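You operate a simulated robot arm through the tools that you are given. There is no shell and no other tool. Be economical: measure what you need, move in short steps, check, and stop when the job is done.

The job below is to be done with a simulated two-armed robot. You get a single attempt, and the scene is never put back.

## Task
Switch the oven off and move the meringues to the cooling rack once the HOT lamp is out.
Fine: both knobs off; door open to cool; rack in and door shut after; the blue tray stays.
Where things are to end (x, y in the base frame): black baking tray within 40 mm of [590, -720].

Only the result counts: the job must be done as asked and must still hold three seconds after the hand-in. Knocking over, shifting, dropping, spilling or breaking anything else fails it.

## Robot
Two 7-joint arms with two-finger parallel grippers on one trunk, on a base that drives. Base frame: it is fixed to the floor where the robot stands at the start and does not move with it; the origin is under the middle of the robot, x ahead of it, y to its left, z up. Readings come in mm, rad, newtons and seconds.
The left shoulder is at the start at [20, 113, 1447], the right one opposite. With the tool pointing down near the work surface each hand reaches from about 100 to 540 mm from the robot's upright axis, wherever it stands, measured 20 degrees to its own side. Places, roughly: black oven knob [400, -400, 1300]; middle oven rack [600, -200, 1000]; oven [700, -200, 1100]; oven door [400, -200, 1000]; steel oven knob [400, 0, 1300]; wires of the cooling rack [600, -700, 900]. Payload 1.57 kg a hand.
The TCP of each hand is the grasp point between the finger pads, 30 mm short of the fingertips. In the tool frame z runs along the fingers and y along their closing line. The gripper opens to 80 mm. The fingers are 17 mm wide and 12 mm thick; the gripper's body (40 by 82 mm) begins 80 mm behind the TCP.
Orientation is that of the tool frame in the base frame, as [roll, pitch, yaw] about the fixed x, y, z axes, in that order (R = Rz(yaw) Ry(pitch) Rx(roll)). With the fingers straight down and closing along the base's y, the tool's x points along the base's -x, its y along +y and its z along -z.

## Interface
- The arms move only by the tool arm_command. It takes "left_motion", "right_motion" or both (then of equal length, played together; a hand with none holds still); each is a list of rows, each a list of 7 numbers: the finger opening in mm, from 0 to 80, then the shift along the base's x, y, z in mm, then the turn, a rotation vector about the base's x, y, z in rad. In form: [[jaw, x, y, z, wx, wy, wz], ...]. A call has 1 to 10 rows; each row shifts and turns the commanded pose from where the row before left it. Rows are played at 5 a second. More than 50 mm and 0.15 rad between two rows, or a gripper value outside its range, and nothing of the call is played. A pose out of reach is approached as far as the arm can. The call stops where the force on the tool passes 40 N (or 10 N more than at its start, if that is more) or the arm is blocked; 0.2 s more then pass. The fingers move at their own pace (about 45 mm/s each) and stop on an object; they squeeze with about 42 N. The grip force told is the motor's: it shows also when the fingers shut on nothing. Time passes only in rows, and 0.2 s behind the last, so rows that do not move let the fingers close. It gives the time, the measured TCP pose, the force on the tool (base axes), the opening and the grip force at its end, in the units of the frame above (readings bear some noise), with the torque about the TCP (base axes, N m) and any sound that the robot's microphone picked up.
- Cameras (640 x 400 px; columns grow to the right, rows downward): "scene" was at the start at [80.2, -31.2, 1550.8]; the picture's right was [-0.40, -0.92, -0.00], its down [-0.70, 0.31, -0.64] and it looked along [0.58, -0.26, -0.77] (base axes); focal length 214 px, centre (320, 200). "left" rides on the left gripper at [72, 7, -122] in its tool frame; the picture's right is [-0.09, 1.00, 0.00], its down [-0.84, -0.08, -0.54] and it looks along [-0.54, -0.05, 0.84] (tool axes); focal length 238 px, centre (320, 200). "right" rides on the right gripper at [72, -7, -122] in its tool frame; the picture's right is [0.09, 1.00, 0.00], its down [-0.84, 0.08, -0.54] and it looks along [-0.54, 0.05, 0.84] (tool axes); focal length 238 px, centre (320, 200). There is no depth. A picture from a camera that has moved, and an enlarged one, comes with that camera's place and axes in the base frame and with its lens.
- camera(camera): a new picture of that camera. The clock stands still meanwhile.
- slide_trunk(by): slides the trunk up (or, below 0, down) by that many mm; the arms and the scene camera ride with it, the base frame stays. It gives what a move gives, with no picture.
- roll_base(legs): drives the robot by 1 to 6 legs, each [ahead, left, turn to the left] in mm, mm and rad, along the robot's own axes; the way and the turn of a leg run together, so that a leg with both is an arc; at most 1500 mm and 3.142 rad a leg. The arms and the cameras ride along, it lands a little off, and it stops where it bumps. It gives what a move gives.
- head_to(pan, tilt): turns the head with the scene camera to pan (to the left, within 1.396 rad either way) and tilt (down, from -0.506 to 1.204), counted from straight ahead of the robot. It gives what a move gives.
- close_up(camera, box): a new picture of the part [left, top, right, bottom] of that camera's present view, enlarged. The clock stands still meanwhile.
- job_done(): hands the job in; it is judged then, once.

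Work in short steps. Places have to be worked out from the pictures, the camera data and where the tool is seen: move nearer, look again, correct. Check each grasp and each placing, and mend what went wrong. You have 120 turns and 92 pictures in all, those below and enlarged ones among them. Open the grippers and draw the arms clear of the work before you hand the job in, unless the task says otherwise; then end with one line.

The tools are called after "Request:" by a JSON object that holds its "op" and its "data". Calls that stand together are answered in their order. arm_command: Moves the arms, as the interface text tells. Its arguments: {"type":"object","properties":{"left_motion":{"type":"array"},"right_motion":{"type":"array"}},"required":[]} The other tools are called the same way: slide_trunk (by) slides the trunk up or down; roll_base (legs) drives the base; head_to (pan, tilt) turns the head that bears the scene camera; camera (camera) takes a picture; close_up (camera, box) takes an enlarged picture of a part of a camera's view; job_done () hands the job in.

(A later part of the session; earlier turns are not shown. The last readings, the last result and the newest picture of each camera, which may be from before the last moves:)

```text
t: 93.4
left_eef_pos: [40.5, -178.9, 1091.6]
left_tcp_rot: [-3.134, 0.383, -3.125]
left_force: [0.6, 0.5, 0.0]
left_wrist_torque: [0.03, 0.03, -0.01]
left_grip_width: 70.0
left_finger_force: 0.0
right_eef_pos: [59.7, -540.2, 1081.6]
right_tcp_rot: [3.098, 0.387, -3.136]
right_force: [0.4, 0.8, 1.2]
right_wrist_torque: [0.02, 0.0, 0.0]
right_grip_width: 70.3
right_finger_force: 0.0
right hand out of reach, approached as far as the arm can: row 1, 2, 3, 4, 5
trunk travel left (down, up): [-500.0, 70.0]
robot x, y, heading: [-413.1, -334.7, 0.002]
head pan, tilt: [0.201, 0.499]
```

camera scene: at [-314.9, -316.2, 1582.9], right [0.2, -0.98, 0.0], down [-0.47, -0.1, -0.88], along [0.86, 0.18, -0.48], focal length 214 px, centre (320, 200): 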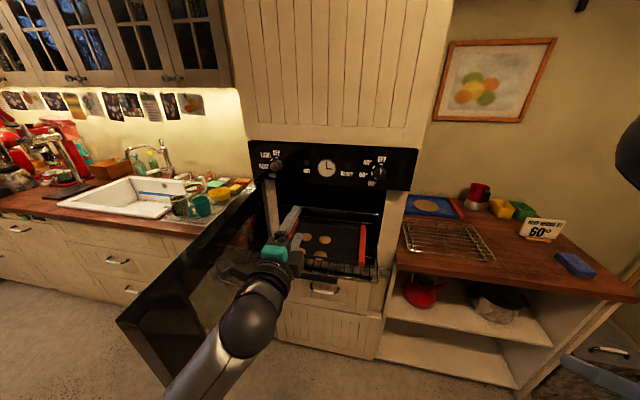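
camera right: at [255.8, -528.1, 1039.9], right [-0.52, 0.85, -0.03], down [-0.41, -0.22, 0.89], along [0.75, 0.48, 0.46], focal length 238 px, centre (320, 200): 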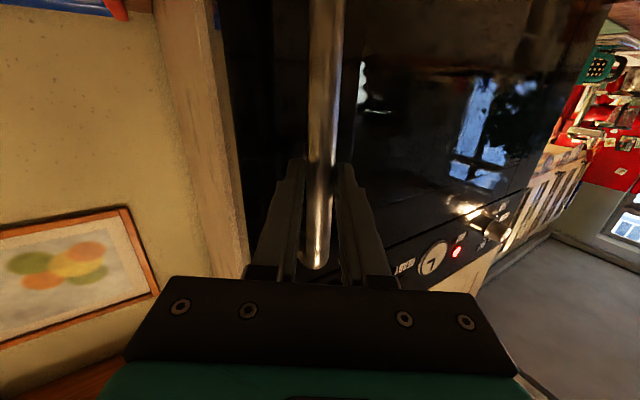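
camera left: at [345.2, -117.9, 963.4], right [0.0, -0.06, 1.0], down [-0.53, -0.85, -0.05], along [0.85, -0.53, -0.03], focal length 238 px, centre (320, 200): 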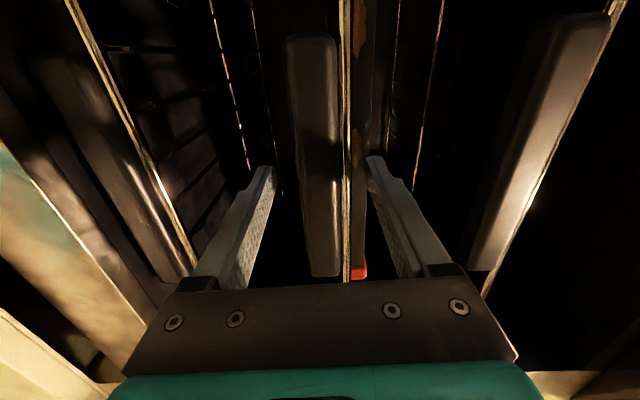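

The right arm is again caught at a limit inward. I'll take it up and back toward its starting tool-down posture to let it unwind, then bring it inward.

Request:
{"op": "arm_command", "data": {"right_motion": [[70, -10, 0, 42, 0, 0.05, 0], [70, -10, 0, 42, 0, 0.05, 0], [70, -10, 0, 42, 0, 0.05, 0], [70, -10, 0, 42, 0, 0.05, 0], [70, -10, 0, 42, 0, 0.05, 0], [70, -10, 0, 42, 0, 0.05, 0], [70, -10, 0, 42, 0, 0.05, 0], [70, -10, 0, 42, 0, 0.05, 0]]}}

Request:
{"op": "arm_command", "data": {"right_motion": [[70, 10, 25, 0, 0, 0, 0], [70, 10, 25, 0, 0, 0, 0], [70, 10, 25, 0, 0, 0, 0], [70, 10, 25, 0, 0, 0, 0]]}}

Request:
{"op": "camera", "data": {"camera": "scene"}}

```text
t: 95.2
left_eef_pos: [41.3, -178.0, 1093.1]
left_tcp_rot: [-3.132, 0.382, -3.123]
left_force: [0.7, -1.0, -0.6]
left_wrist_torque: [-0.01, 0.02, 0.0]
left_grip_width: 69.8
left_finger_force: 0.0
right_eef_pos: [-15.3, -553.5, 1415.0]
right_tcp_rot: [3.096, -0.014, -3.136]
right_force: [0.3, 0.7, 0.5]
right_wrist_torque: [-0.03, -0.02, 0.03]
right_grip_width: 69.9
right_finger_force: 0.1
right hand out of reach, approached as far as the arm can: row 1, 2, 4
trunk travel left (down, up): [-500.0, 70.0]
robot x, y, heading: [-415.8, -333.5, 0.004]
head pan, tilt: [0.201, 0.499]
```

```text
t: 96.2
left_eef_pos: [41.8, -177.9, 1090.6]
left_tcp_rot: [-3.133, 0.384, -3.124]
left_force: [0.1, 0.2, 0.6]
left_wrist_torque: [-0.03, 0.07, 0.02]
left_grip_width: 69.8
left_finger_force: 0.1
right_eef_pos: [51.7, -482.4, 1424.2]
right_tcp_rot: [3.093, -0.012, -3.134]
right_force: [0.0, 0.0, 0.2]
right_wrist_torque: [0.01, 0.03, 0.02]
right_grip_width: 69.9
right_finger_force: 0.0
right hand out of reach, approached as far as the arm can: row 2, 3, 4
trunk travel left (down, up): [-500.0, 70.0]
robot x, y, heading: [-414.5, -333.8, -0.0]
head pan, tilt: [0.201, 0.499]
```

```text
38 pictures are left
camera scene: at [-314.3, -315.9, 1582.9], right [0.2, -0.98, 0.0], down [-0.47, -0.1, -0.88], along [0.86, 0.18, -0.48], focal length 214 px, centre (320, 200)
```

scene: 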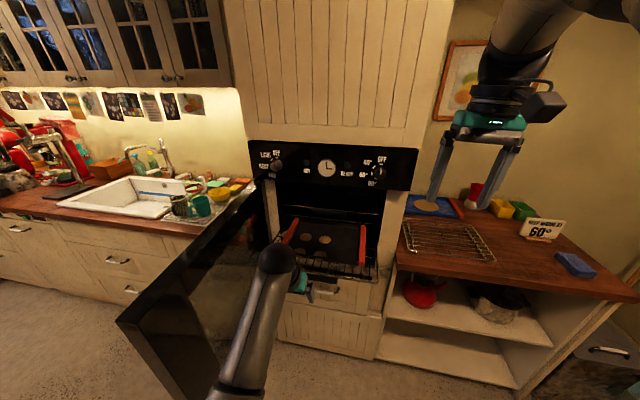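

The two arms have different postures. The right can work at about -205 mm from my axis, so I'll offset the robot instead: right at -205, left at +112.

Request:
{"op": "arm_command", "data": {"right_motion": [[70, 1, -8, -42, 0, -0.05, 0], [70, 1, -8, -42, 0, -0.05, 0], [70, 1, -8, -42, 0, -0.05, 0], [70, 1, -8, -42, 0, -0.05, 0], [70, 1, -8, -42, 0, -0.05, 0], [70, 1, -8, -42, 0, -0.05, 0], [70, 1, -8, -42, 0, -0.05, 0], [70, 1, -8, -40, 0, -0.05, 0], [70, 0, 0, 0, 0, 0, 0]], "left_motion": [[70, 0, -6, 0, 0, 0, 0], [70, 0, -6, 0, 0, 0, 0], [70, 0, -6, 0, 0, 0, 0], [70, 0, -6, 0, 0, 0, 0], [70, 0, -6, 0, 0, 0, 0], [70, 0, -6, 0, 0, 0, 0], [70, 0, -6, 0, 0, 0, 0], [70, 0, 0, 0, 0, 0, 0], [70, 0, 0, 0, 0, 0, 0]]}}

```text
t: 98.2
left_eef_pos: [41.5, -221.1, 1092.4]
left_tcp_rot: [-3.131, 0.382, -3.123]
left_force: [0.2, 0.6, -0.4]
left_wrist_torque: [0.02, 0.01, -0.04]
left_grip_width: 70.1
left_finger_force: 0.1
right_eef_pos: [72.2, -565.0, 1095.1]
right_tcp_rot: [3.099, 0.389, -3.133]
right_force: [-0.1, -0.5, 0.6]
right_wrist_torque: [-0.01, 0.04, -0.02]
right_grip_width: 70.2
right_finger_force: 0.0
right hand out of reach, approached as far as the arm can: row 1, 2, 3
trunk travel left (down, up): [-500.0, 70.0]
robot x, y, heading: [-414.0, -335.0, 0.004]
head pan, tilt: [0.201, 0.499]
```

Spacing is 344 mm and needs to be ~318. I'll bring the left hand in to match, then shift the base left 218 mm and check door clearance.

Request:
{"op": "arm_command", "data": {"left_motion": [[70, 7, -7, 0, 0, 0, 0], [70, 7, -7, 0, 0, 0, 0], [70, 7, -7, 0, 0, 0, 0], [70, 8, -5, 0, 0, 0, 0], [70, 0, 0, 0, 0, 0, 0]]}}

Request:
{"op": "roll_base", "data": {"legs": [[0, 217, 0]]}}

Request:
{"op": "head_to", "data": {"pan": 0.2, "tilt": 0.75}}

Request:
{"op": "camera", "data": {"camera": "scene"}}

```text
t: 99.4
left_eef_pos: [69.4, -245.7, 1092.4]
left_tcp_rot: [-3.133, 0.385, -3.124]
left_force: [0.1, -0.1, -0.1]
left_wrist_torque: [0.0, -0.04, 0.0]
left_grip_width: 69.9
left_finger_force: 0.1
right_eef_pos: [71.5, -564.3, 1095.8]
right_tcp_rot: [3.099, 0.389, -3.135]
right_force: [-0.1, 0.0, -0.2]
right_wrist_torque: [0.04, 0.01, -0.01]
right_grip_width: 70.1
right_finger_force: 0.0
trunk travel left (down, up): [-500.0, 70.0]
robot x, y, heading: [-414.1, -332.8, 0.005]
head pan, tilt: [0.201, 0.499]
```

```text
t: 101.1
left_eef_pos: [69.6, -29.3, 1091.4]
left_tcp_rot: [-3.131, 0.382, -3.124]
left_force: [-0.1, 1.6, -0.8]
left_wrist_torque: [0.01, 0.02, -0.01]
left_grip_width: 69.9
left_finger_force: 0.0
right_eef_pos: [71.5, -347.8, 1095.2]
right_tcp_rot: [3.1, 0.388, -3.135]
right_force: [-0.7, 0.6, -0.9]
right_wrist_torque: [0.01, -0.02, -0.01]
right_grip_width: 69.8
right_finger_force: 0.0
trunk travel left (down, up): [-500.0, 70.0]
robot x, y, heading: [-413.7, -119.3, -0.001]
head pan, tilt: [0.201, 0.499]
```

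```text
t: 101.8
left_eef_pos: [69.4, -30.6, 1090.7]
left_tcp_rot: [-3.133, 0.383, -3.124]
left_force: [0.1, 1.2, 0.4]
left_wrist_torque: [0.0, -0.01, 0.03]
left_grip_width: 69.8
left_finger_force: 0.0
right_eef_pos: [71.1, -348.7, 1095.7]
right_tcp_rot: [3.1, 0.387, -3.136]
right_force: [-0.3, 0.4, 0.1]
right_wrist_torque: [-0.04, 0.0, -0.01]
right_grip_width: 69.9
right_finger_force: 0.1
trunk travel left (down, up): [-500.0, 70.0]
robot x, y, heading: [-415.1, -119.7, -0.001]
head pan, tilt: [0.201, 0.75]
```

```text
37 pictures are left
camera scene: at [-323.4, -102.3, 1561.1], right [0.2, -0.98, 0.0], down [-0.67, -0.14, -0.73], along [0.72, 0.15, -0.68], focal length 214 px, centre (320, 200)
```

scene: 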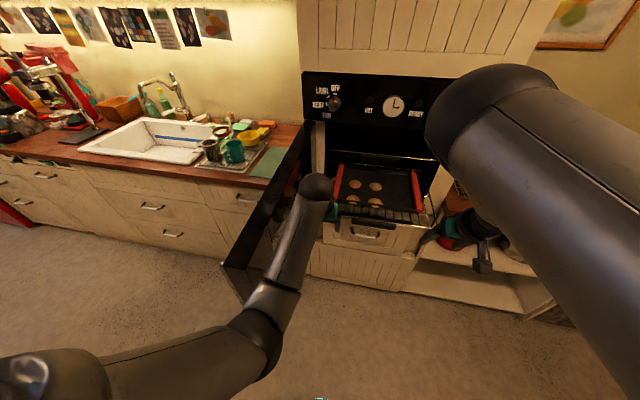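

Left elbow will pass close to the door's inner face but should clear. I'll drive ahead 240 mm with the hands above the tray and use the hand cameras.

Request:
{"op": "roll_base", "data": {"legs": [[240, -2, 0]]}}

Request:
{"op": "camera", "data": {"camera": "left"}}

Request:
{"op": "camera", "data": {"camera": "right"}}

```text
t: 103.6
left_eef_pos: [307.0, -30.4, 1091.9]
left_tcp_rot: [-3.134, 0.384, -3.122]
left_force: [0.4, 0.2, 0.3]
left_wrist_torque: [0.01, 0.01, 0.02]
left_grip_width: 70.2
left_finger_force: 0.1
right_eef_pos: [311.0, -348.9, 1095.5]
right_tcp_rot: [3.099, 0.386, -3.132]
right_force: [0.7, 0.1, -0.3]
right_wrist_torque: [0.03, 0.01, 0.03]
right_grip_width: 69.9
right_finger_force: 0.1
trunk travel left (down, up): [-500.0, 70.0]
robot x, y, heading: [-175.8, -120.9, 0.003]
head pan, tilt: [0.201, 0.75]
```

```text
36 pictures are left
camera left: at [194.7, -25.3, 1176.7], right [0.07, 1.0, 0.03], down [0.58, -0.06, 0.82], along [0.81, -0.04, -0.58], focal length 238 px, centre (320, 200)
```

left: 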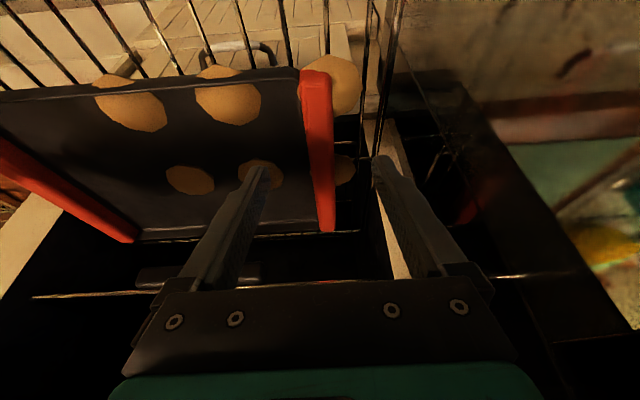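

```text
35 pictures are left
camera right: at [198.2, -361.2, 1180.7], right [-0.11, 0.99, 0.0], down [0.57, 0.06, 0.82], along [0.82, 0.09, -0.57], focal length 238 px, centre (320, 200)
```

right: 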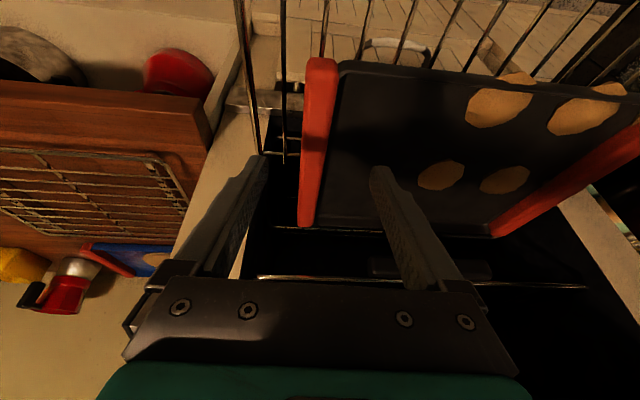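

Both handles line up between the fingers. Meringues stick out by the left handle around x≈297 and x≈399, so I'll grip between them at x≈348. Moving over and down to TCP z≈1035 first.

Request:
{"op": "arm_command", "data": {"left_motion": [[75, 11, 0.3, 0, 0, 0, 0], [75, 11, 0.3, 0, 0, 0, 0], [75, 11, 0.4, 0, 0, 0, 0], [75, 0, 0, -19, 0, 0, 0], [75, 0, 0, -19, 0, 0, 0], [75, 0, 0, -19, 0, 0, 0], [75, 0, 0, 0, 0, 0, 0]], "right_motion": [[75, 10, -0.3, 0, 0, 0, 0], [75, 10, -0.3, 0, 0, 0, 0], [75, 9, -0.4, 0, 0, 0, 0], [75, 0, 0, -20, 0, 0, 0], [75, 0, 0, -20, 0, 0, 0], [75, 0, 0, -20, 0, 0, 0], [75, 0, 0, 0, 0, 0, 0]]}}

Request:
{"op": "camera", "data": {"camera": "left"}}

Request:
{"op": "camera", "data": {"camera": "right"}}

```text
t: 105.2
left_eef_pos: [340.0, -30.5, 1035.8]
left_tcp_rot: [-3.133, 0.381, -3.122]
left_force: [0.4, 0.4, 0.2]
left_wrist_torque: [0.0, -0.02, 0.02]
left_grip_width: 75.1
left_finger_force: 0.2
right_eef_pos: [339.0, -350.6, 1036.2]
right_tcp_rot: [3.099, 0.389, -3.134]
right_force: [-1.3, -0.4, 0.3]
right_wrist_torque: [0.0, 0.03, 0.0]
right_grip_width: 75.0
right_finger_force: 0.2
trunk travel left (down, up): [-500.0, 70.0]
robot x, y, heading: [-177.8, -118.9, 0.007]
head pan, tilt: [0.201, 0.75]
```

```text
34 pictures are left
camera left: at [226.6, -24.2, 1120.1], right [0.07, 1.0, 0.03], down [0.57, -0.06, 0.82], along [0.82, -0.04, -0.58], focal length 238 px, centre (320, 200)
```

left: 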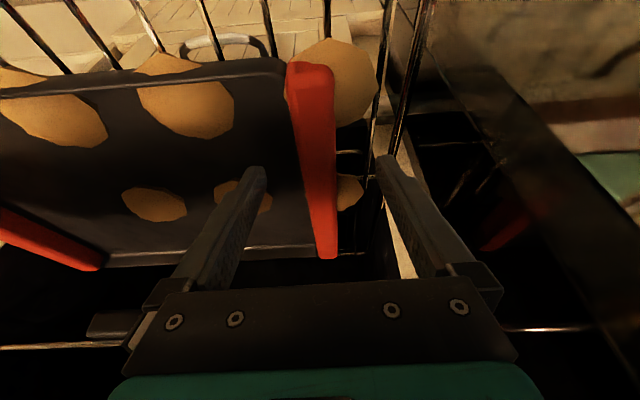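

```text
33 pictures are left
camera right: at [226.8, -361.9, 1120.9], right [-0.11, 0.99, 0.0], down [0.57, 0.06, 0.82], along [0.82, 0.09, -0.57], focal length 238 px, centre (320, 200)
```

right: 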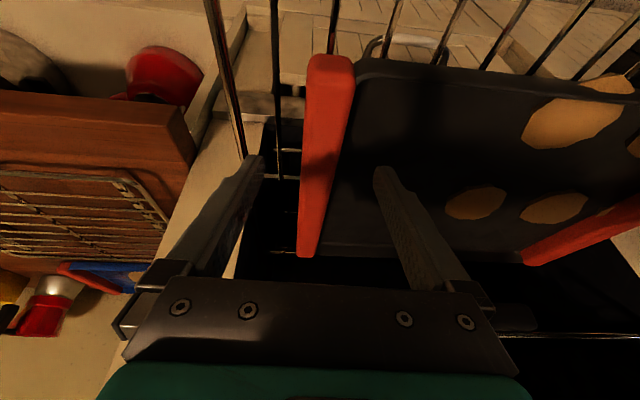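

Fingers straddle the handles and sit between meringue rows. Triangulation gives a handle height of ~1003, so I'll descend to TCP z≈1012 (tips ≈984) and check forces.

Request:
{"op": "arm_command", "data": {"left_motion": [[60, 0, 1, 0, 0, 0, 0], [60, 0, 0, -6, 0, 0, 0], [60, 0, 0, -6, 0, 0, 0], [60, 0, 0, -6, 0, 0, 0], [60, 0, 0, -5, 0, 0, 0], [60, 0, 0, 0, 0, 0, 0]], "right_motion": [[60, 0, 0, 0, 0, 0, 0], [60, 0, 0, -6, 0, 0, 0], [60, 0, 0, -6, 0, 0, 0], [60, 0, 0, -6, 0, 0, 0], [60, 0, 0, -5, 0, 0, 0], [60, 0, 0, 0, 0, 0, 0]]}}

Request:
{"op": "camera", "data": {"camera": "right"}}

```text
t: 106.6
left_eef_pos: [341.2, -29.2, 1015.0]
left_tcp_rot: [-3.132, 0.392, -3.123]
left_force: [1.7, 1.1, 13.5]
left_wrist_torque: [-0.42, -0.07, -0.02]
left_grip_width: 59.5
left_finger_force: 0.2
right_eef_pos: [338.7, -349.6, 1013.6]
right_tcp_rot: [3.099, 0.39, -3.133]
right_force: [-1.0, 0.5, 5.9]
right_wrist_torque: [0.15, 0.0, 0.09]
right_grip_width: 60.2
right_finger_force: 0.1
trunk travel left (down, up): [-500.0, 70.0]
robot x, y, heading: [-178.9, -122.1, 0.005]
head pan, tilt: [0.201, 0.75]
```

```text
32 pictures are left
camera right: at [226.0, -361.9, 1099.0], right [-0.11, 0.99, 0.0], down [0.57, 0.06, 0.82], along [0.82, 0.09, -0.57], focal length 238 px, centre (320, 200)
```

right: 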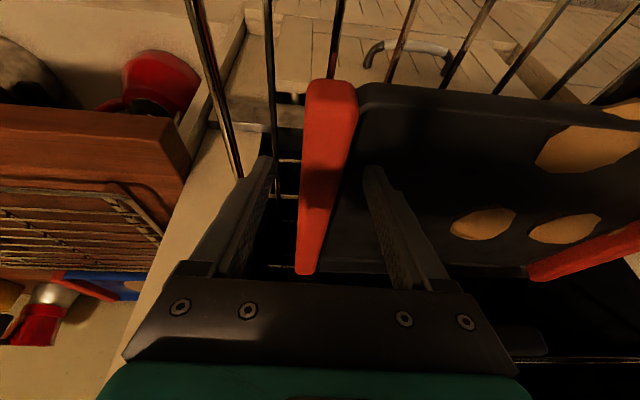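

Inner fingertips just touched the tray floor at TCP z≈1014. I'll lift 3 mm and close on the handles.

Request:
{"op": "arm_command", "data": {"left_motion": [[60, 0, 0, 5, 0, 0, 0], [45, 0, 0, 0, 0, 0, 0], [30, 0, 0, 0, 0, 0, 0], [10, 0, 0, 0, 0, 0, 0], [10, 0, 0, 0, 0, 0, 0], [10, 0, 0, 0, 0, 0, 0]], "right_motion": [[60, 0, 0, 4, 0, 0, 0], [45, 0, 0, 0, 0, 0, 0], [30, 0, 0, 0, 0, 0, 0], [10, 0, 0, 0, 0, 0, 0], [10, 0, 0, 0, 0, 0, 0], [10, 0, 0, 0, 0, 0, 0]]}}

Request:
{"op": "camera", "data": {"camera": "left"}}

```text
t: 108.0
left_eef_pos: [340.3, -29.1, 1015.0]
left_tcp_rot: [-3.131, 0.377, -3.126]
left_force: [-3.3, -7.7, 1.0]
left_wrist_torque: [0.41, 0.36, -0.35]
left_grip_width: 25.6
left_finger_force: 37.1
right_eef_pos: [339.4, -348.0, 1016.0]
right_tcp_rot: [3.096, 0.388, -3.134]
right_force: [3.1, 6.5, -0.3]
right_wrist_torque: [-0.41, -0.1, -0.61]
right_grip_width: 26.5
right_finger_force: 37.4
trunk travel left (down, up): [-500.0, 70.0]
robot x, y, heading: [-177.9, -119.4, 0.005]
head pan, tilt: [0.201, 0.75]
```

```text
31 pictures are left
camera left: at [226.7, -24.1, 1101.1], right [0.07, 1.0, 0.03], down [0.58, -0.06, 0.81], along [0.81, -0.04, -0.58], focal length 238 px, centre (320, 200)
```

left: 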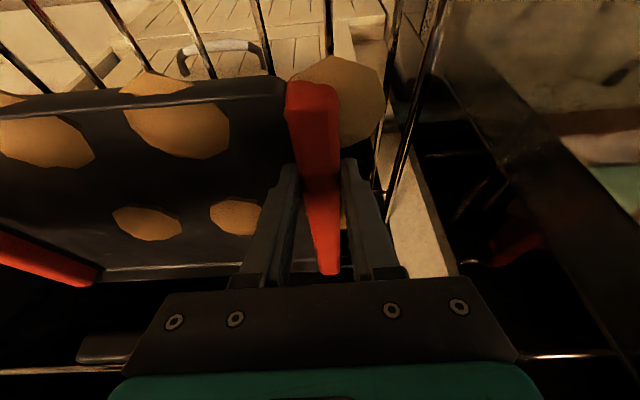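

Both handles are gripped (~26 mm). I'll relax the slight sideways tension and lift slowly by 30 mm together.

Request:
{"op": "arm_command", "data": {"left_motion": [[10, 0, -1, 0, 0, 0, 0], [10, 0, 0, 5, 0, 0, 0], [10, 0, 0, 5, 0, 0, 0], [10, 0, 0, 5, 0, 0, 0], [10, 0, 0, 5, 0, 0, 0], [10, 0, 0, 5, 0, 0, 0], [10, 0, 0, 5, 0, 0, 0], [10, 0, 0, 0, 0, 0, 0]], "right_motion": [[10, 0, 1, 0, 0, 0, 0], [10, 0, 0, 5, 0, 0, 0], [10, 0, 0, 5, 0, 0, 0], [10, 0, 0, 5, 0, 0, 0], [10, 0, 0, 5, 0, 0, 0], [10, 0, 0, 5, 0, 0, 0], [10, 0, 0, 5, 0, 0, 0], [10, 0, 0, 0, 0, 0, 0]]}}

Request:
{"op": "camera", "data": {"camera": "left"}}

Request:
{"op": "camera", "data": {"camera": "scene"}}

```text
t: 109.8
left_eef_pos: [340.8, -30.5, 1046.2]
left_tcp_rot: [-3.132, 0.383, -3.124]
left_force: [-4.5, -6.0, -0.9]
left_wrist_torque: [0.38, 0.55, -0.76]
left_grip_width: 25.7
left_finger_force: 37.0
right_eef_pos: [338.4, -348.3, 1046.5]
right_tcp_rot: [3.098, 0.387, -3.133]
right_force: [4.3, 5.6, -2.5]
right_wrist_torque: [-0.44, -0.26, -0.88]
right_grip_width: 26.3
right_finger_force: 37.4
trunk travel left (down, up): [-500.0, 70.0]
robot x, y, heading: [-179.0, -121.5, 0.002]
head pan, tilt: [0.201, 0.75]
```

```text
30 pictures are left
camera left: at [227.4, -24.5, 1131.9], right [0.07, 1.0, 0.03], down [0.58, -0.06, 0.82], along [0.81, -0.04, -0.58], focal length 238 px, centre (320, 200)
```

left: 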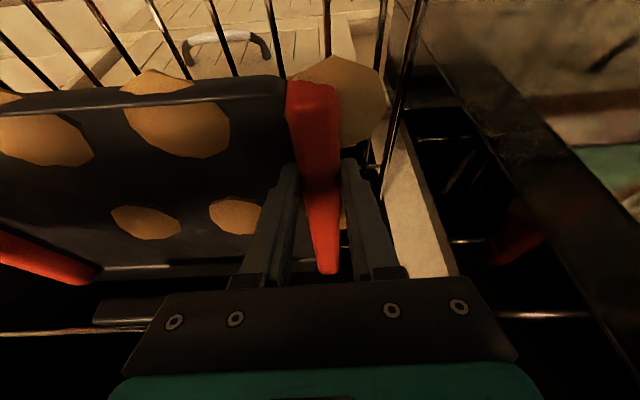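

```text
29 pictures are left
camera scene: at [-85.0, -103.4, 1561.0], right [0.2, -0.98, 0.0], down [-0.67, -0.14, -0.73], along [0.72, 0.15, -0.68], focal length 214 px, centre (320, 200)
```

scene: 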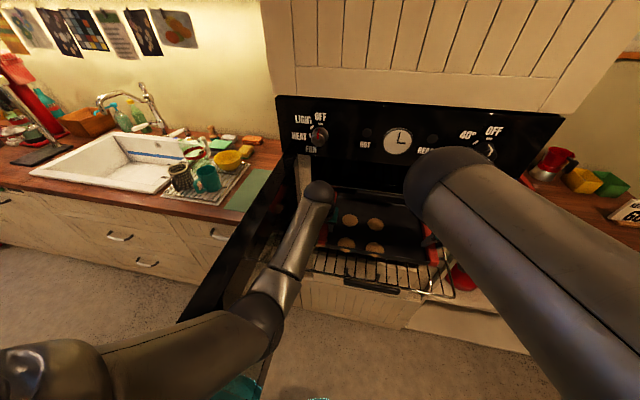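

The tray is up, level, with all meringues riding along. I'll reverse 300 mm straight out, then slide right 530 mm.

Request:
{"op": "roll_base", "data": {"legs": [[-300, 0, 0]]}}

Request:
{"op": "roll_base", "data": {"legs": [[0, -530, 0]]}}

Request:
{"op": "camera", "data": {"camera": "scene"}}

Request:
{"op": "camera", "data": {"camera": "right"}}

```text
t: 111.8
left_eef_pos: [43.3, -30.5, 1046.7]
left_tcp_rot: [-3.132, 0.384, -3.122]
left_force: [-3.5, -5.4, -0.5]
left_wrist_torque: [0.17, 0.02, -0.53]
left_grip_width: 25.6
left_finger_force: 37.4
right_eef_pos: [42.8, -350.7, 1046.4]
right_tcp_rot: [3.097, 0.389, -3.134]
right_force: [4.1, 4.4, -3.8]
right_wrist_torque: [-0.57, 0.26, -0.77]
right_grip_width: 26.4
right_finger_force: 37.4
trunk travel left (down, up): [-500.0, 70.0]
robot x, y, heading: [-469.7, -122.1, 0.007]
head pan, tilt: [0.201, 0.75]
```

```text
t: 114.9
left_eef_pos: [45.2, -561.6, 1046.1]
left_tcp_rot: [-3.132, 0.383, -3.129]
left_force: [-4.7, -2.0, -1.3]
left_wrist_torque: [0.43, 0.42, -0.6]
left_grip_width: 25.6
left_finger_force: 36.7
right_eef_pos: [41.8, -882.8, 1045.5]
right_tcp_rot: [3.098, 0.388, -3.14]
right_force: [5.1, 0.7, -2.3]
right_wrist_torque: [-0.6, -0.15, -0.81]
right_grip_width: 26.3
right_finger_force: 36.8
trunk travel left (down, up): [-500.0, 70.0]
robot x, y, heading: [-473.6, -646.2, -0.003]
head pan, tilt: [0.201, 0.75]
```

```text
28 pictures are left
camera scene: at [-381.3, -633.9, 1561.0], right [0.2, -0.98, 0.0], down [-0.67, -0.13, -0.73], along [0.72, 0.14, -0.68], focal length 214 px, centre (320, 200)
```

scene: 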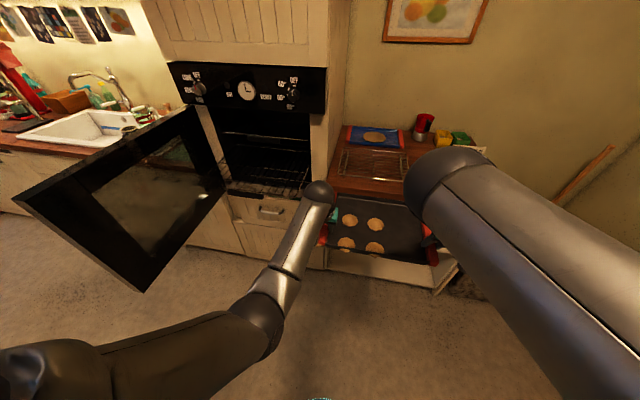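

```text
27 pictures are left
camera right: at [-71.1, -893.1, 1132.0], right [-0.1, 0.99, 0.01], down [0.57, 0.06, 0.82], along [0.82, 0.09, -0.57], focal length 238 px, centre (320, 200)
```

right: 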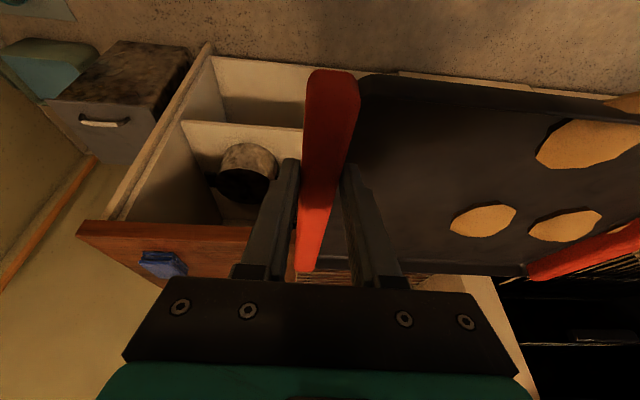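

The tray is centred at y≈-722. The path ahead is clear; I'll drive forward 400 mm and look again.

Request:
{"op": "roll_base", "data": {"legs": [[400, 0, 0]]}}

Request:
{"op": "camera", "data": {"camera": "scene"}}

Request:
{"op": "camera", "data": {"camera": "left"}}

Request:
{"op": "camera", "data": {"camera": "right"}}

```text
t: 117.4
left_eef_pos: [440.9, -563.7, 1045.7]
left_tcp_rot: [-3.134, 0.38, -3.127]
left_force: [-4.9, -0.8, -0.7]
left_wrist_torque: [0.36, 0.5, -0.66]
left_grip_width: 25.6
left_finger_force: 36.6
right_eef_pos: [439.3, -881.5, 1046.1]
right_tcp_rot: [3.098, 0.387, -3.139]
right_force: [4.7, 0.6, -3.3]
right_wrist_torque: [-0.65, -0.22, -0.79]
right_grip_width: 26.4
right_finger_force: 37.5
trunk travel left (down, up): [-500.0, 70.0]
robot x, y, heading: [-77.6, -649.6, 0.001]
head pan, tilt: [0.201, 0.75]
```

```text
26 pictures are left
camera scene: at [15.8, -633.9, 1560.9], right [0.2, -0.98, 0.0], down [-0.67, -0.14, -0.73], along [0.72, 0.15, -0.68], focal length 214 px, centre (320, 200)
```

scene: 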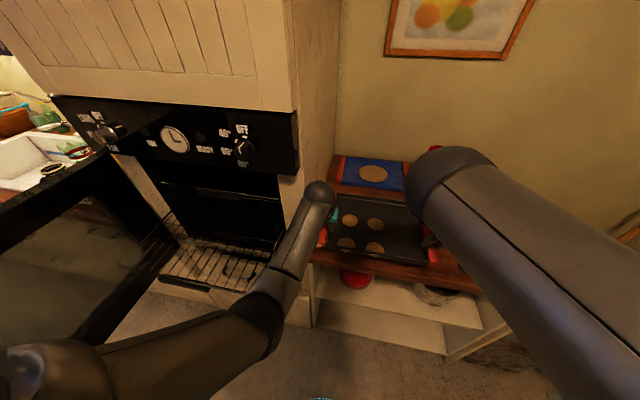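

```text
25 pictures are left
camera left: at [328.2, -556.3, 1131.5], right [0.08, 1.0, 0.03], down [0.58, -0.07, 0.81], along [0.81, -0.05, -0.58], focal length 238 px, centre (320, 200)
```

left: 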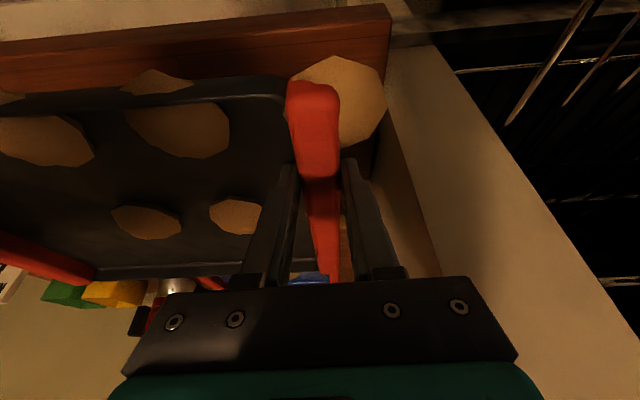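

```text
24 pictures are left
camera right: at [326.3, -892.8, 1131.9], right [-0.1, 0.99, 0.0], down [0.57, 0.06, 0.82], along [0.82, 0.09, -0.57], focal length 238 px, centre (320, 200)
```

right: 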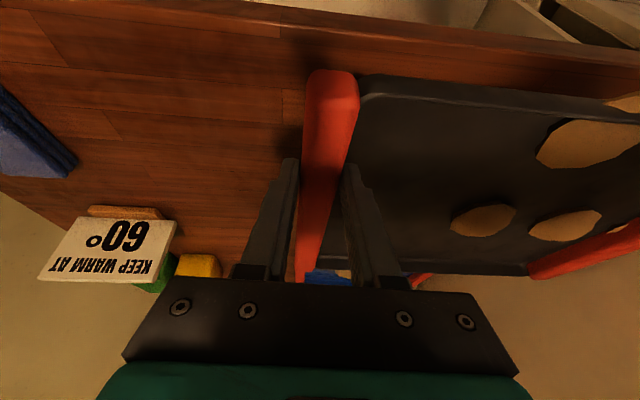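

The tray now hovers over the counter. I need 90 mm more forward to reach x≈590.

Request:
{"op": "roll_base", "data": {"legs": [[90, 2, 0]]}}

Request:
{"op": "camera", "data": {"camera": "scene"}}

```text
t: 118.5
left_eef_pos: [529.0, -560.4, 1045.5]
left_tcp_rot: [-3.132, 0.38, -3.13]
left_force: [-5.1, 0.3, -0.2]
left_wrist_torque: [0.18, 0.17, -0.54]
left_grip_width: 25.7
left_finger_force: 36.7
right_eef_pos: [529.0, -878.6, 1046.7]
right_tcp_rot: [3.098, 0.388, -3.138]
right_force: [4.1, 0.2, -3.5]
right_wrist_torque: [-0.75, 0.17, -0.77]
right_grip_width: 26.5
right_finger_force: 37.8
trunk travel left (down, up): [-500.0, 70.0]
robot x, y, heading: [10.8, -649.7, 0.002]
head pan, tilt: [0.201, 0.75]
```

```text
23 pictures are left
camera scene: at [105.2, -632.0, 1560.9], right [0.2, -0.98, 0.0], down [-0.67, -0.14, -0.73], along [0.72, 0.15, -0.68], focal length 214 px, centre (320, 200)
```

scene: 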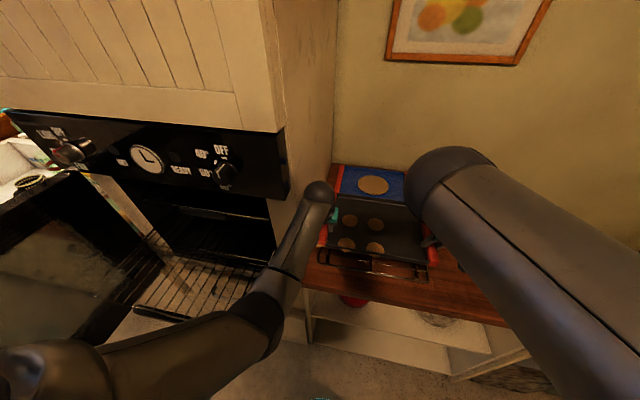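

Let me zoom in on the tray over the cooling rack before lowering.

Request:
{"op": "close_up", "data": {"camera": "scene", "box": [300, 155, 460, 290]}}

```text
2.96 times, centred on (380, 222) of scene
camera zoom: at [105.2, -632.0, 1560.9], right [0.2, -0.98, 0.0], down [-0.67, -0.14, -0.73], along [0.72, 0.15, -0.68], focal length 636 px, centre (142, 133)
```

zoom: 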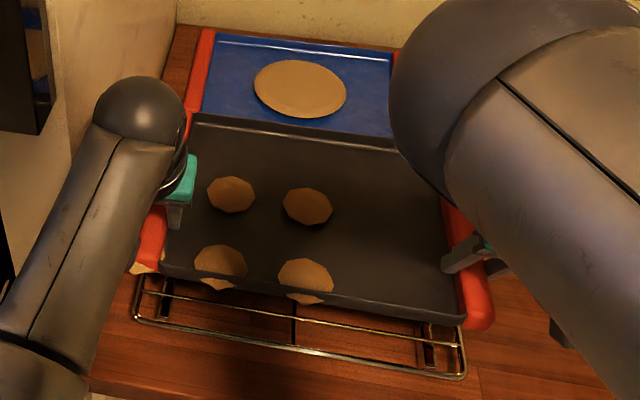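

Tray is centred near (590, -719), over the cooling rack (x 490–776, y -907…-555) and clear of the blue tray. I'll lower with the trunk so both hands go down evenly.

Request:
{"op": "slide_trunk", "data": {"by": -65}}

Request:
{"op": "slide_trunk", "data": {"by": -15}}

```text
t: 119.5
left_eef_pos: [528.7, -560.7, 985.7]
left_tcp_rot: [-3.131, 0.389, -3.131]
left_force: [-3.1, -2.2, 13.1]
left_wrist_torque: [0.24, -0.18, -0.34]
left_grip_width: 25.8
left_finger_force: 36.7
right_eef_pos: [527.1, -879.4, 986.3]
right_tcp_rot: [3.102, 0.398, -3.138]
right_force: [0.8, 2.1, 15.8]
right_wrist_torque: [-0.64, -0.35, -0.63]
right_grip_width: 26.2
right_finger_force: 37.2
trunk travel left (down, up): [-435.0, 135.0]
robot x, y, heading: [11.1, -649.5, 0.002]
head pan, tilt: [0.201, 0.75]
```

```text
t: 120.0
left_eef_pos: [533.7, -562.0, 984.9]
left_tcp_rot: [-3.127, 0.405, -3.128]
left_force: [-5.1, -0.1, 11.6]
left_wrist_torque: [0.24, 0.4, 0.22]
left_grip_width: 25.7
left_finger_force: 37.7
right_eef_pos: [533.0, -880.6, 983.2]
right_tcp_rot: [3.104, 0.41, -3.139]
right_force: [-5.0, 2.2, 16.7]
right_wrist_torque: [-0.27, 0.38, -0.41]
right_grip_width: 26.2
right_finger_force: 37.5
trunk travel left (down, up): [-428.0, 142.0]
robot x, y, heading: [13.0, -646.9, 0.001]
head pan, tilt: [0.201, 0.75]
stopped: the force on the tool passed its limit at 46 N (the readings are from after the stop); the commanded pose is now the measured one
```

The tray made contact at TCP z≈985. I'll check with pictures that it sits flat on the rack.

Request:
{"op": "close_up", "data": {"camera": "scene", "box": [300, 155, 460, 290]}}

Request:
{"op": "camera", "data": {"camera": "left"}}

Request:
{"op": "camera", "data": {"camera": "right"}}

```text
2.96 times, centred on (380, 222) of scene
camera zoom: at [102.2, -631.5, 1489.1], right [0.2, -0.98, 0.0], down [-0.67, -0.14, -0.73], along [0.72, 0.14, -0.68], focal length 636 px, centre (142, 133)
```

zoom: 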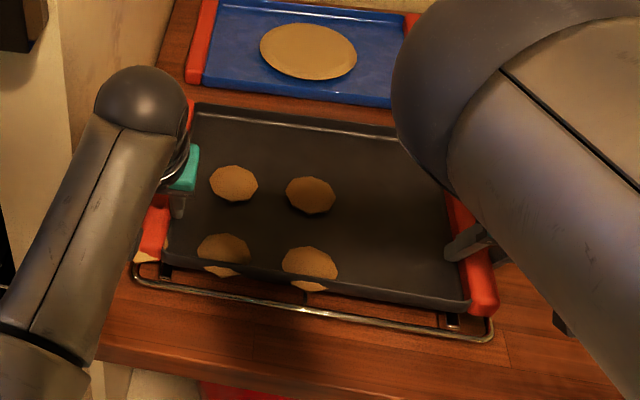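

```text
20 pictures are left
camera left: at [419.3, -555.4, 1067.4], right [0.08, 1.0, 0.02], down [0.56, -0.06, 0.83], along [0.83, -0.05, -0.56], focal length 238 px, centre (320, 200)
```

left: 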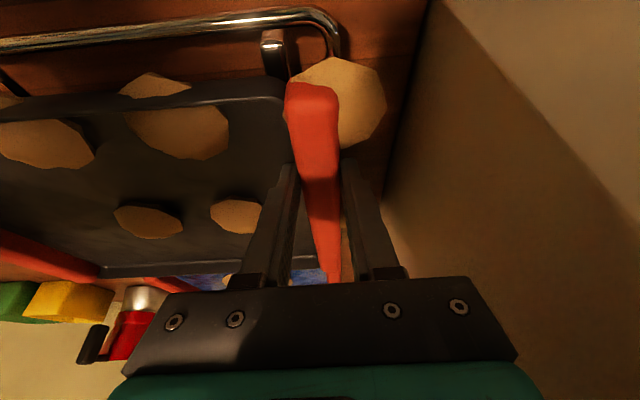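

```text
19 pictures are left
camera right: at [419.4, -891.6, 1067.4], right [-0.1, 0.99, 0.0], down [0.55, 0.06, 0.83], along [0.83, 0.08, -0.55], focal length 238 px, centre (320, 200)
```

right: 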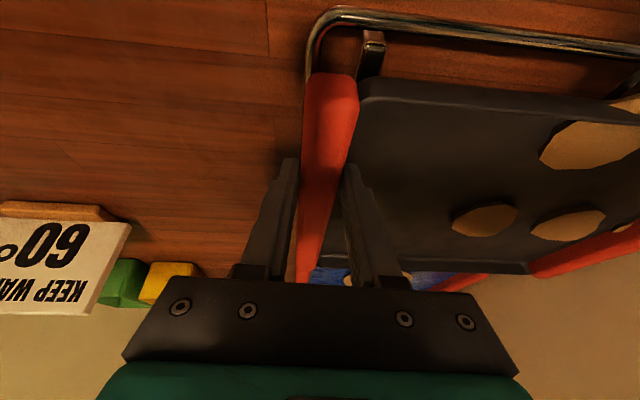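

The tray rests on the cooling rack. I'll release the pressing force slightly, open the jaws to 50, and raise straight up.

Request:
{"op": "arm_command", "data": {"left_motion": [[15, 0, 0, 1.5, 0, 0, 0], [26, 0, 0, 0, 0, 0, 0], [40, 0, 0, 0, 0, 0, 0], [52, 0, 0, 0, 0, 0, 0], [52, 0, 0, 0, 0, 0, 0], [52, 0, 0, 8, 0, 0, 0], [52, 0, 0, 12, 0, 0, 0], [52, 0, 0, 15, 0, 0, 0], [52, 0, 0, 20, 0, 0, 0]], "right_motion": [[15, 0, 0, 1.5, 0, 0, 0], [26, 0, 0, 0, 0, 0, 0], [40, 0, 0, 0, 0, 0, 0], [52, 0, 0, 0, 0, 0, 0], [52, 0, 0, 0, 0, 0, 0], [52, 0, 0, 8, 0, 0, 0], [52, 0, 0, 12, 0, 0, 0], [52, 0, 0, 15, 0, 0, 0], [52, 0, 0, 20, 0, 0, 0]]}}

Request:
{"op": "slide_trunk", "data": {"by": 60}}

Request:
{"op": "roll_base", "data": {"legs": [[-380, 0, 0]]}}

Request:
{"op": "camera", "data": {"camera": "scene"}}

```text
t: 122.0
left_eef_pos: [532.6, -561.5, 1038.6]
left_tcp_rot: [-3.13, 0.397, -3.13]
left_force: [-0.1, -0.1, -0.4]
left_wrist_torque: [-0.02, -0.01, 0.0]
left_grip_width: 51.9
left_finger_force: 0.0
right_eef_pos: [533.0, -879.8, 1037.7]
right_tcp_rot: [3.101, 0.405, -3.14]
right_force: [0.2, 0.6, 0.3]
right_wrist_torque: [-0.03, -0.01, 0.0]
right_grip_width: 52.3
right_finger_force: 0.0
trunk travel left (down, up): [-428.0, 142.0]
robot x, y, heading: [11.7, -646.8, -0.001]
head pan, tilt: [0.201, 0.75]
```

```text
t: 123.0
left_eef_pos: [533.8, -560.6, 1098.4]
left_tcp_rot: [-3.129, 0.398, -3.129]
left_force: [0.1, 0.6, -0.1]
left_wrist_torque: [0.02, -0.01, 0.01]
left_grip_width: 52.2
left_finger_force: 0.1
right_eef_pos: [534.3, -880.1, 1097.8]
right_tcp_rot: [3.102, 0.402, -3.141]
right_force: [-0.5, 0.0, 0.2]
right_wrist_torque: [0.0, -0.02, -0.01]
right_grip_width: 51.7
right_finger_force: 0.0
trunk travel left (down, up): [-488.0, 82.0]
robot x, y, heading: [14.0, -646.9, 0.002]
head pan, tilt: [0.201, 0.75]
```

```text
t: 125.4
left_eef_pos: [150.1, -560.0, 1098.8]
left_tcp_rot: [-3.129, 0.397, -3.125]
left_force: [-0.2, 0.3, 1.2]
left_wrist_torque: [0.0, 0.0, 0.06]
left_grip_width: 52.0
left_finger_force: 0.0
right_eef_pos: [150.0, -879.6, 1097.6]
right_tcp_rot: [3.102, 0.405, -3.137]
right_force: [0.3, -0.1, 0.2]
right_wrist_torque: [0.03, 0.03, 0.0]
right_grip_width: 52.2
right_finger_force: 0.1
trunk travel left (down, up): [-488.0, 82.0]
robot x, y, heading: [-368.8, -650.0, 0.002]
head pan, tilt: [0.201, 0.75]
```

```text
18 pictures are left
camera scene: at [-279.4, -631.9, 1549.2], right [0.2, -0.98, 0.0], down [-0.67, -0.14, -0.73], along [0.72, 0.15, -0.68], focal length 214 px, centre (320, 200)
```

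scene: 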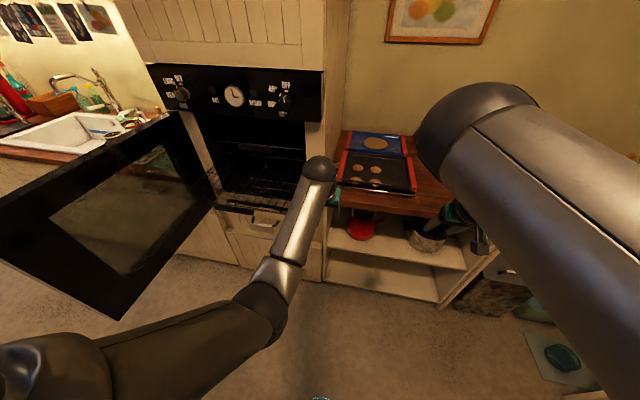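

The tray sits on the cooling rack. Next I'll push the oven rack in: close the left hand, tilt it forward, lower to bar height, and tuck the right hand back.

Request:
{"op": "arm_command", "data": {"left_motion": [[0, -3, 0, -15, 0, -0.063, 0], [0, -3, 0, -15, 0, -0.063, 0], [0, -3, 0, -15, 0, -0.063, 0], [0, -3, 0, -15, 0, -0.063, 0], [0, -3, 0, -15, 0, -0.063, 0], [0, -3, 0, -15, 0, -0.063, 0], [0, -3, 0, -15, 0, -0.063, 0], [0, -3, 0, -16, 0, -0.063, 0]], "right_motion": [[52, -20, 0, 10, 0, 0, 0], [52, -20, 0, 10, 0, 0, 0], [52, -20, 0, 10, 0, 0, 0], [52, -20, 0, 10, 0, 0, 0], [52, -20, 0, 10, 0, 0, 0], [52, -20, 0, 10, 0, 0, 0], [52, -20, 0, 10, 0, 0, 0], [52, -20, 0, 10, 0, 0, 0]]}}

Request:
{"op": "roll_base", "data": {"legs": [[0, 373, 0]]}}

Request:
{"op": "camera", "data": {"camera": "left"}}

```text
t: 127.2
left_eef_pos: [125.8, -561.0, 976.1]
left_tcp_rot: [-3.119, 0.902, -3.119]
left_force: [-0.5, 0.1, 0.5]
left_wrist_torque: [0.01, -0.02, 0.0]
left_grip_width: 0.0
left_finger_force: 21.1
right_eef_pos: [-7.9, -889.7, 1178.7]
right_tcp_rot: [3.1, 0.404, -3.136]
right_force: [-0.1, 0.2, 0.4]
right_wrist_torque: [-0.01, 0.0, -0.02]
right_grip_width: 52.5
right_finger_force: 0.1
right hand out of reach, approached as far as the arm can: row 5, 6
trunk travel left (down, up): [-488.0, 82.0]
robot x, y, heading: [-371.7, -645.2, 0.002]
head pan, tilt: [0.201, 0.75]
```

```text
t: 129.5
left_eef_pos: [124.9, -186.9, 976.7]
left_tcp_rot: [-3.117, 0.901, -3.114]
left_force: [0.2, 0.1, 0.1]
left_wrist_torque: [0.0, 0.01, -0.04]
left_grip_width: 0.1
left_finger_force: 20.6
right_eef_pos: [-7.7, -517.5, 1177.3]
right_tcp_rot: [3.101, 0.403, -3.135]
right_force: [-0.4, 0.2, -0.5]
right_wrist_torque: [0.03, 0.0, 0.03]
right_grip_width: 52.0
right_finger_force: 0.0
trunk travel left (down, up): [-488.0, 82.0]
robot x, y, heading: [-372.3, -278.4, 0.008]
head pan, tilt: [0.201, 0.75]
```

```text
17 pictures are left
camera left: at [-15.5, -182.4, 995.2], right [0.05, 1.0, 0.06], down [0.09, -0.06, 0.99], along [0.99, -0.05, -0.1], focal length 238 px, centre (320, 200)
```

left: 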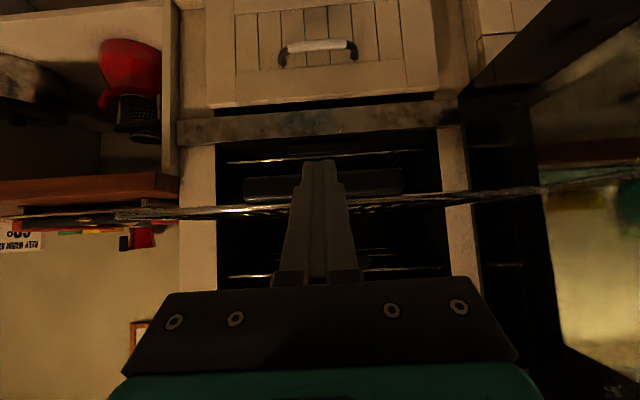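

The fingertips line up with the rack's grip bar. I'll push it in by driving forward 300 mm.

Request:
{"op": "roll_base", "data": {"legs": [[300, 0, 0]]}}

Request:
{"op": "camera", "data": {"camera": "scene"}}

Request:
{"op": "camera", "data": {"camera": "left"}}

```text
t: 131.6
left_eef_pos: [423.7, -187.5, 977.0]
left_tcp_rot: [-3.116, 0.902, -3.117]
left_force: [-1.2, -0.2, -0.8]
left_wrist_torque: [-0.04, 0.02, 0.0]
left_grip_width: 0.0
left_finger_force: 21.2
right_eef_pos: [291.5, -516.0, 1176.1]
right_tcp_rot: [3.1, 0.403, -3.137]
right_force: [0.6, -0.3, -0.8]
right_wrist_torque: [-0.02, 0.02, 0.02]
right_grip_width: 52.0
right_finger_force: 0.0
trunk travel left (down, up): [-488.0, 82.0]
robot x, y, heading: [-75.8, -274.3, 0.007]
head pan, tilt: [0.201, 0.75]
```

```text
16 pictures are left
camera scene: at [19.5, -259.0, 1549.1], right [0.2, -0.98, 0.0], down [-0.67, -0.14, -0.73], along [0.72, 0.15, -0.68], focal length 214 px, centre (320, 200)
```

scene: 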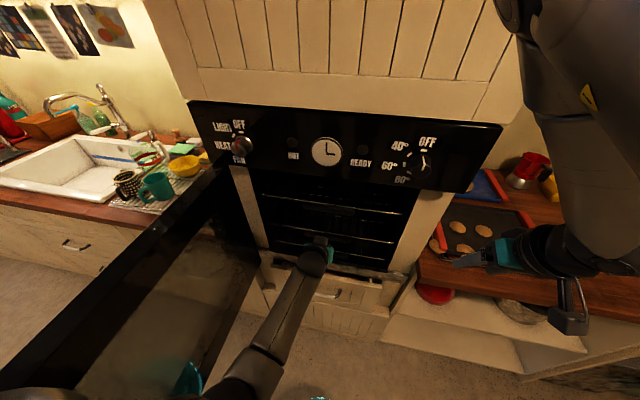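

```text
15 pictures are left
camera left: at [283.5, -181.3, 995.1], right [0.05, 1.0, 0.06], down [0.09, -0.06, 0.99], along [0.99, -0.04, -0.1], focal length 238 px, centre (320, 200)
```

left: 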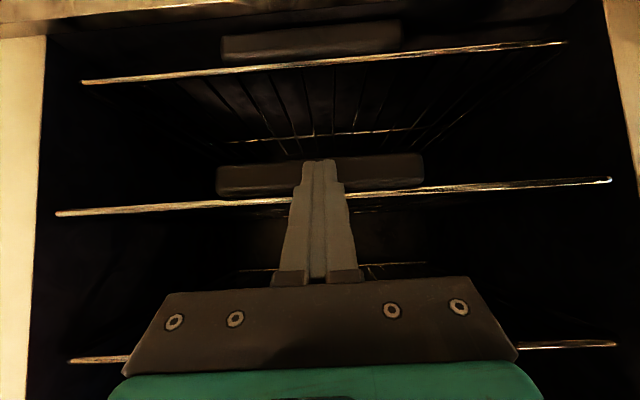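

The middle rack looks still ~15–20 mm short compared with the others. Nudging forward 18 mm.

Request:
{"op": "roll_base", "data": {"legs": [[18, 0, 0]]}}

Request:
{"op": "camera", "data": {"camera": "left"}}

```text
t: 132.4
left_eef_pos: [441.8, -187.4, 977.5]
left_tcp_rot: [-3.119, 0.902, -3.117]
left_force: [-1.9, -1.7, -0.7]
left_wrist_torque: [-0.02, 0.01, 0.02]
left_grip_width: 0.0
left_finger_force: 20.9
right_eef_pos: [308.4, -515.2, 1177.3]
right_tcp_rot: [3.1, 0.404, -3.136]
right_force: [0.3, 0.1, -0.1]
right_wrist_torque: [-0.01, 0.04, 0.02]
right_grip_width: 52.1
right_finger_force: 0.1
trunk travel left (down, up): [-488.0, 82.0]
robot x, y, heading: [-52.5, -276.8, 0.009]
head pan, tilt: [0.201, 0.75]
```

```text
14 pictures are left
camera left: at [301.0, -181.2, 995.3], right [0.05, 1.0, 0.06], down [0.09, -0.06, 0.99], along [0.99, -0.04, -0.1], focal length 238 px, centre (320, 200)
```

left: 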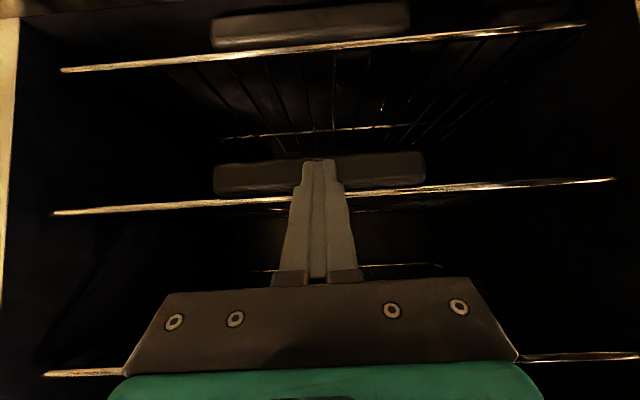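

Nearly flush; about 4 mm more.

Request:
{"op": "roll_base", "data": {"legs": [[5, 0, 0]]}}

Request:
{"op": "close_up", "data": {"camera": "left", "box": [0, 0, 640, 400]}}

```text
t: 133.1
left_eef_pos: [442.0, -188.0, 976.3]
left_tcp_rot: [-3.121, 0.898, -3.119]
left_force: [-28.6, 0.7, 8.4]
left_wrist_torque: [0.09, 0.11, -0.01]
left_grip_width: 0.2
left_finger_force: 21.6
right_eef_pos: [309.2, -515.2, 1178.4]
right_tcp_rot: [3.099, 0.408, -3.134]
right_force: [0.4, 0.6, 0.4]
right_wrist_torque: [0.02, 0.02, 0.0]
right_grip_width: 51.8
right_finger_force: 0.0
trunk travel left (down, up): [-488.0, 82.0]
robot x, y, heading: [-47.8, -272.7, 0.006]
head pan, tilt: [0.201, 0.75]
```

```text
1.00 times, centred on (320, 200) of left (not enlarged: the box is as wide or as high as the picture)
camera zoom: at [301.2, -181.3, 995.4], right [0.05, 1.0, 0.06], down [0.1, -0.06, 0.99], along [0.99, -0.04, -0.1], focal length 238 px, centre (320, 200)
```

zoom: 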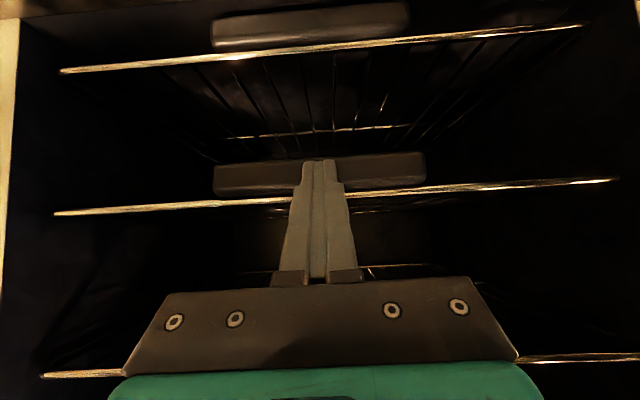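

The rack is home: 29 N resistance with no movement. Now I'll close the door from its outer side: back off, turn to face -y, drive around the tip to the left side, using the closed left hand as pusher.

Request:
{"op": "roll_base", "data": {"legs": [[-475, 0, 0], [0, 0, -1.57], [-990, 0, 0]]}}

Request:
{"op": "head_to", "data": {"pan": 0.3, "tilt": 0.6}}

Request:
{"op": "camera", "data": {"camera": "scene"}}

```text
t: 144.5
left_eef_pos: [-441.0, 225.4, 974.5]
left_tcp_rot: [-3.12, 0.896, 1.607]
left_force: [0.1, 0.3, 0.0]
left_wrist_torque: [0.02, -0.01, -0.03]
left_grip_width: 0.2
left_finger_force: 21.5
right_eef_pos: [-771.6, 354.2, 1177.3]
right_tcp_rot: [3.099, 0.403, 1.589]
right_force: [-0.1, 0.5, 0.1]
right_wrist_torque: [0.0, 0.0, 0.0]
right_grip_width: 52.0
right_finger_force: 0.1
trunk travel left (down, up): [-488.0, 82.0]
robot x, y, heading: [-532.2, 720.3, -1.557]
head pan, tilt: [0.201, 0.75]
```

```text
t: 145.2
left_eef_pos: [-442.5, 224.8, 974.4]
left_tcp_rot: [-3.119, 0.896, 1.605]
left_force: [0.9, 0.4, 0.1]
left_wrist_torque: [0.03, -0.05, 0.0]
left_grip_width: 0.0
left_finger_force: 20.9
right_eef_pos: [-772.8, 352.9, 1177.2]
right_tcp_rot: [3.1, 0.401, 1.587]
right_force: [0.8, -0.2, -0.3]
right_wrist_torque: [-0.04, 0.02, 0.0]
right_grip_width: 52.0
right_finger_force: 0.1
trunk travel left (down, up): [-488.0, 82.0]
robot x, y, heading: [-533.5, 718.0, -1.557]
head pan, tilt: [0.3, 0.6]
```

```text
12 pictures are left
camera scene: at [-508.0, 624.2, 1562.0], right [-0.95, -0.31, 0.0], down [-0.17, 0.54, -0.82], along [0.26, -0.78, -0.57], focal length 214 px, centre (320, 200)
```

scene: 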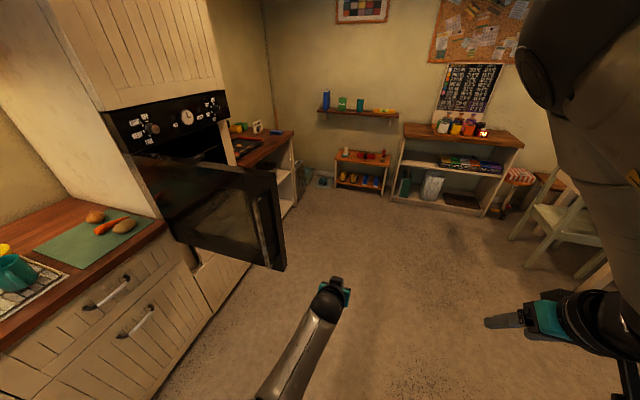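

The door is still at 90° and its outer face is accessible. I'll slide left ~385 mm, and forward 80 mm to near contact.

Request:
{"op": "roll_base", "data": {"legs": [[0, 385, 0], [80, 0, 0]]}}

Request:
{"op": "camera", "data": {"camera": "left"}}

```text
t: 148.3
left_eef_pos: [-59.3, 150.7, 975.4]
left_tcp_rot: [-3.12, 0.896, 1.603]
left_force: [-0.5, -0.1, -0.3]
left_wrist_torque: [0.02, 0.02, -0.02]
left_grip_width: 0.2
left_finger_force: 21.4
right_eef_pos: [-390.0, 278.0, 1176.0]
right_tcp_rot: [3.101, 0.403, 1.586]
right_force: [-0.1, 0.1, -1.0]
right_wrist_torque: [-0.01, -0.04, -0.03]
right_grip_width: 52.2
right_finger_force: 0.1
trunk travel left (down, up): [-488.0, 82.0]
robot x, y, heading: [-150.1, 646.4, -1.556]
head pan, tilt: [0.3, 0.6]
```

```text
11 pictures are left
camera left: at [-54.8, 290.2, 993.7], right [1.0, -0.04, 0.06], down [-0.06, -0.1, 0.99], along [-0.04, -0.99, -0.1], focal length 238 px, centre (320, 200)
```

left: 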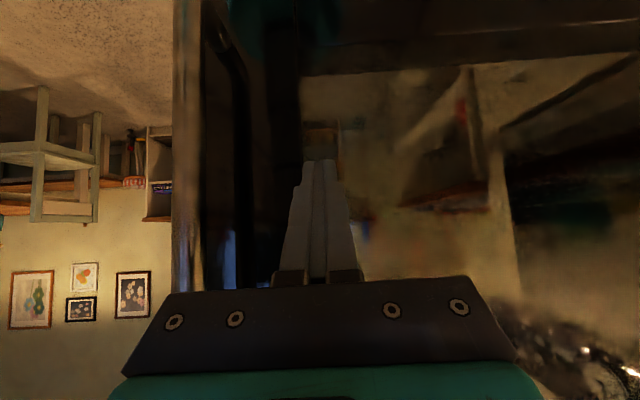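

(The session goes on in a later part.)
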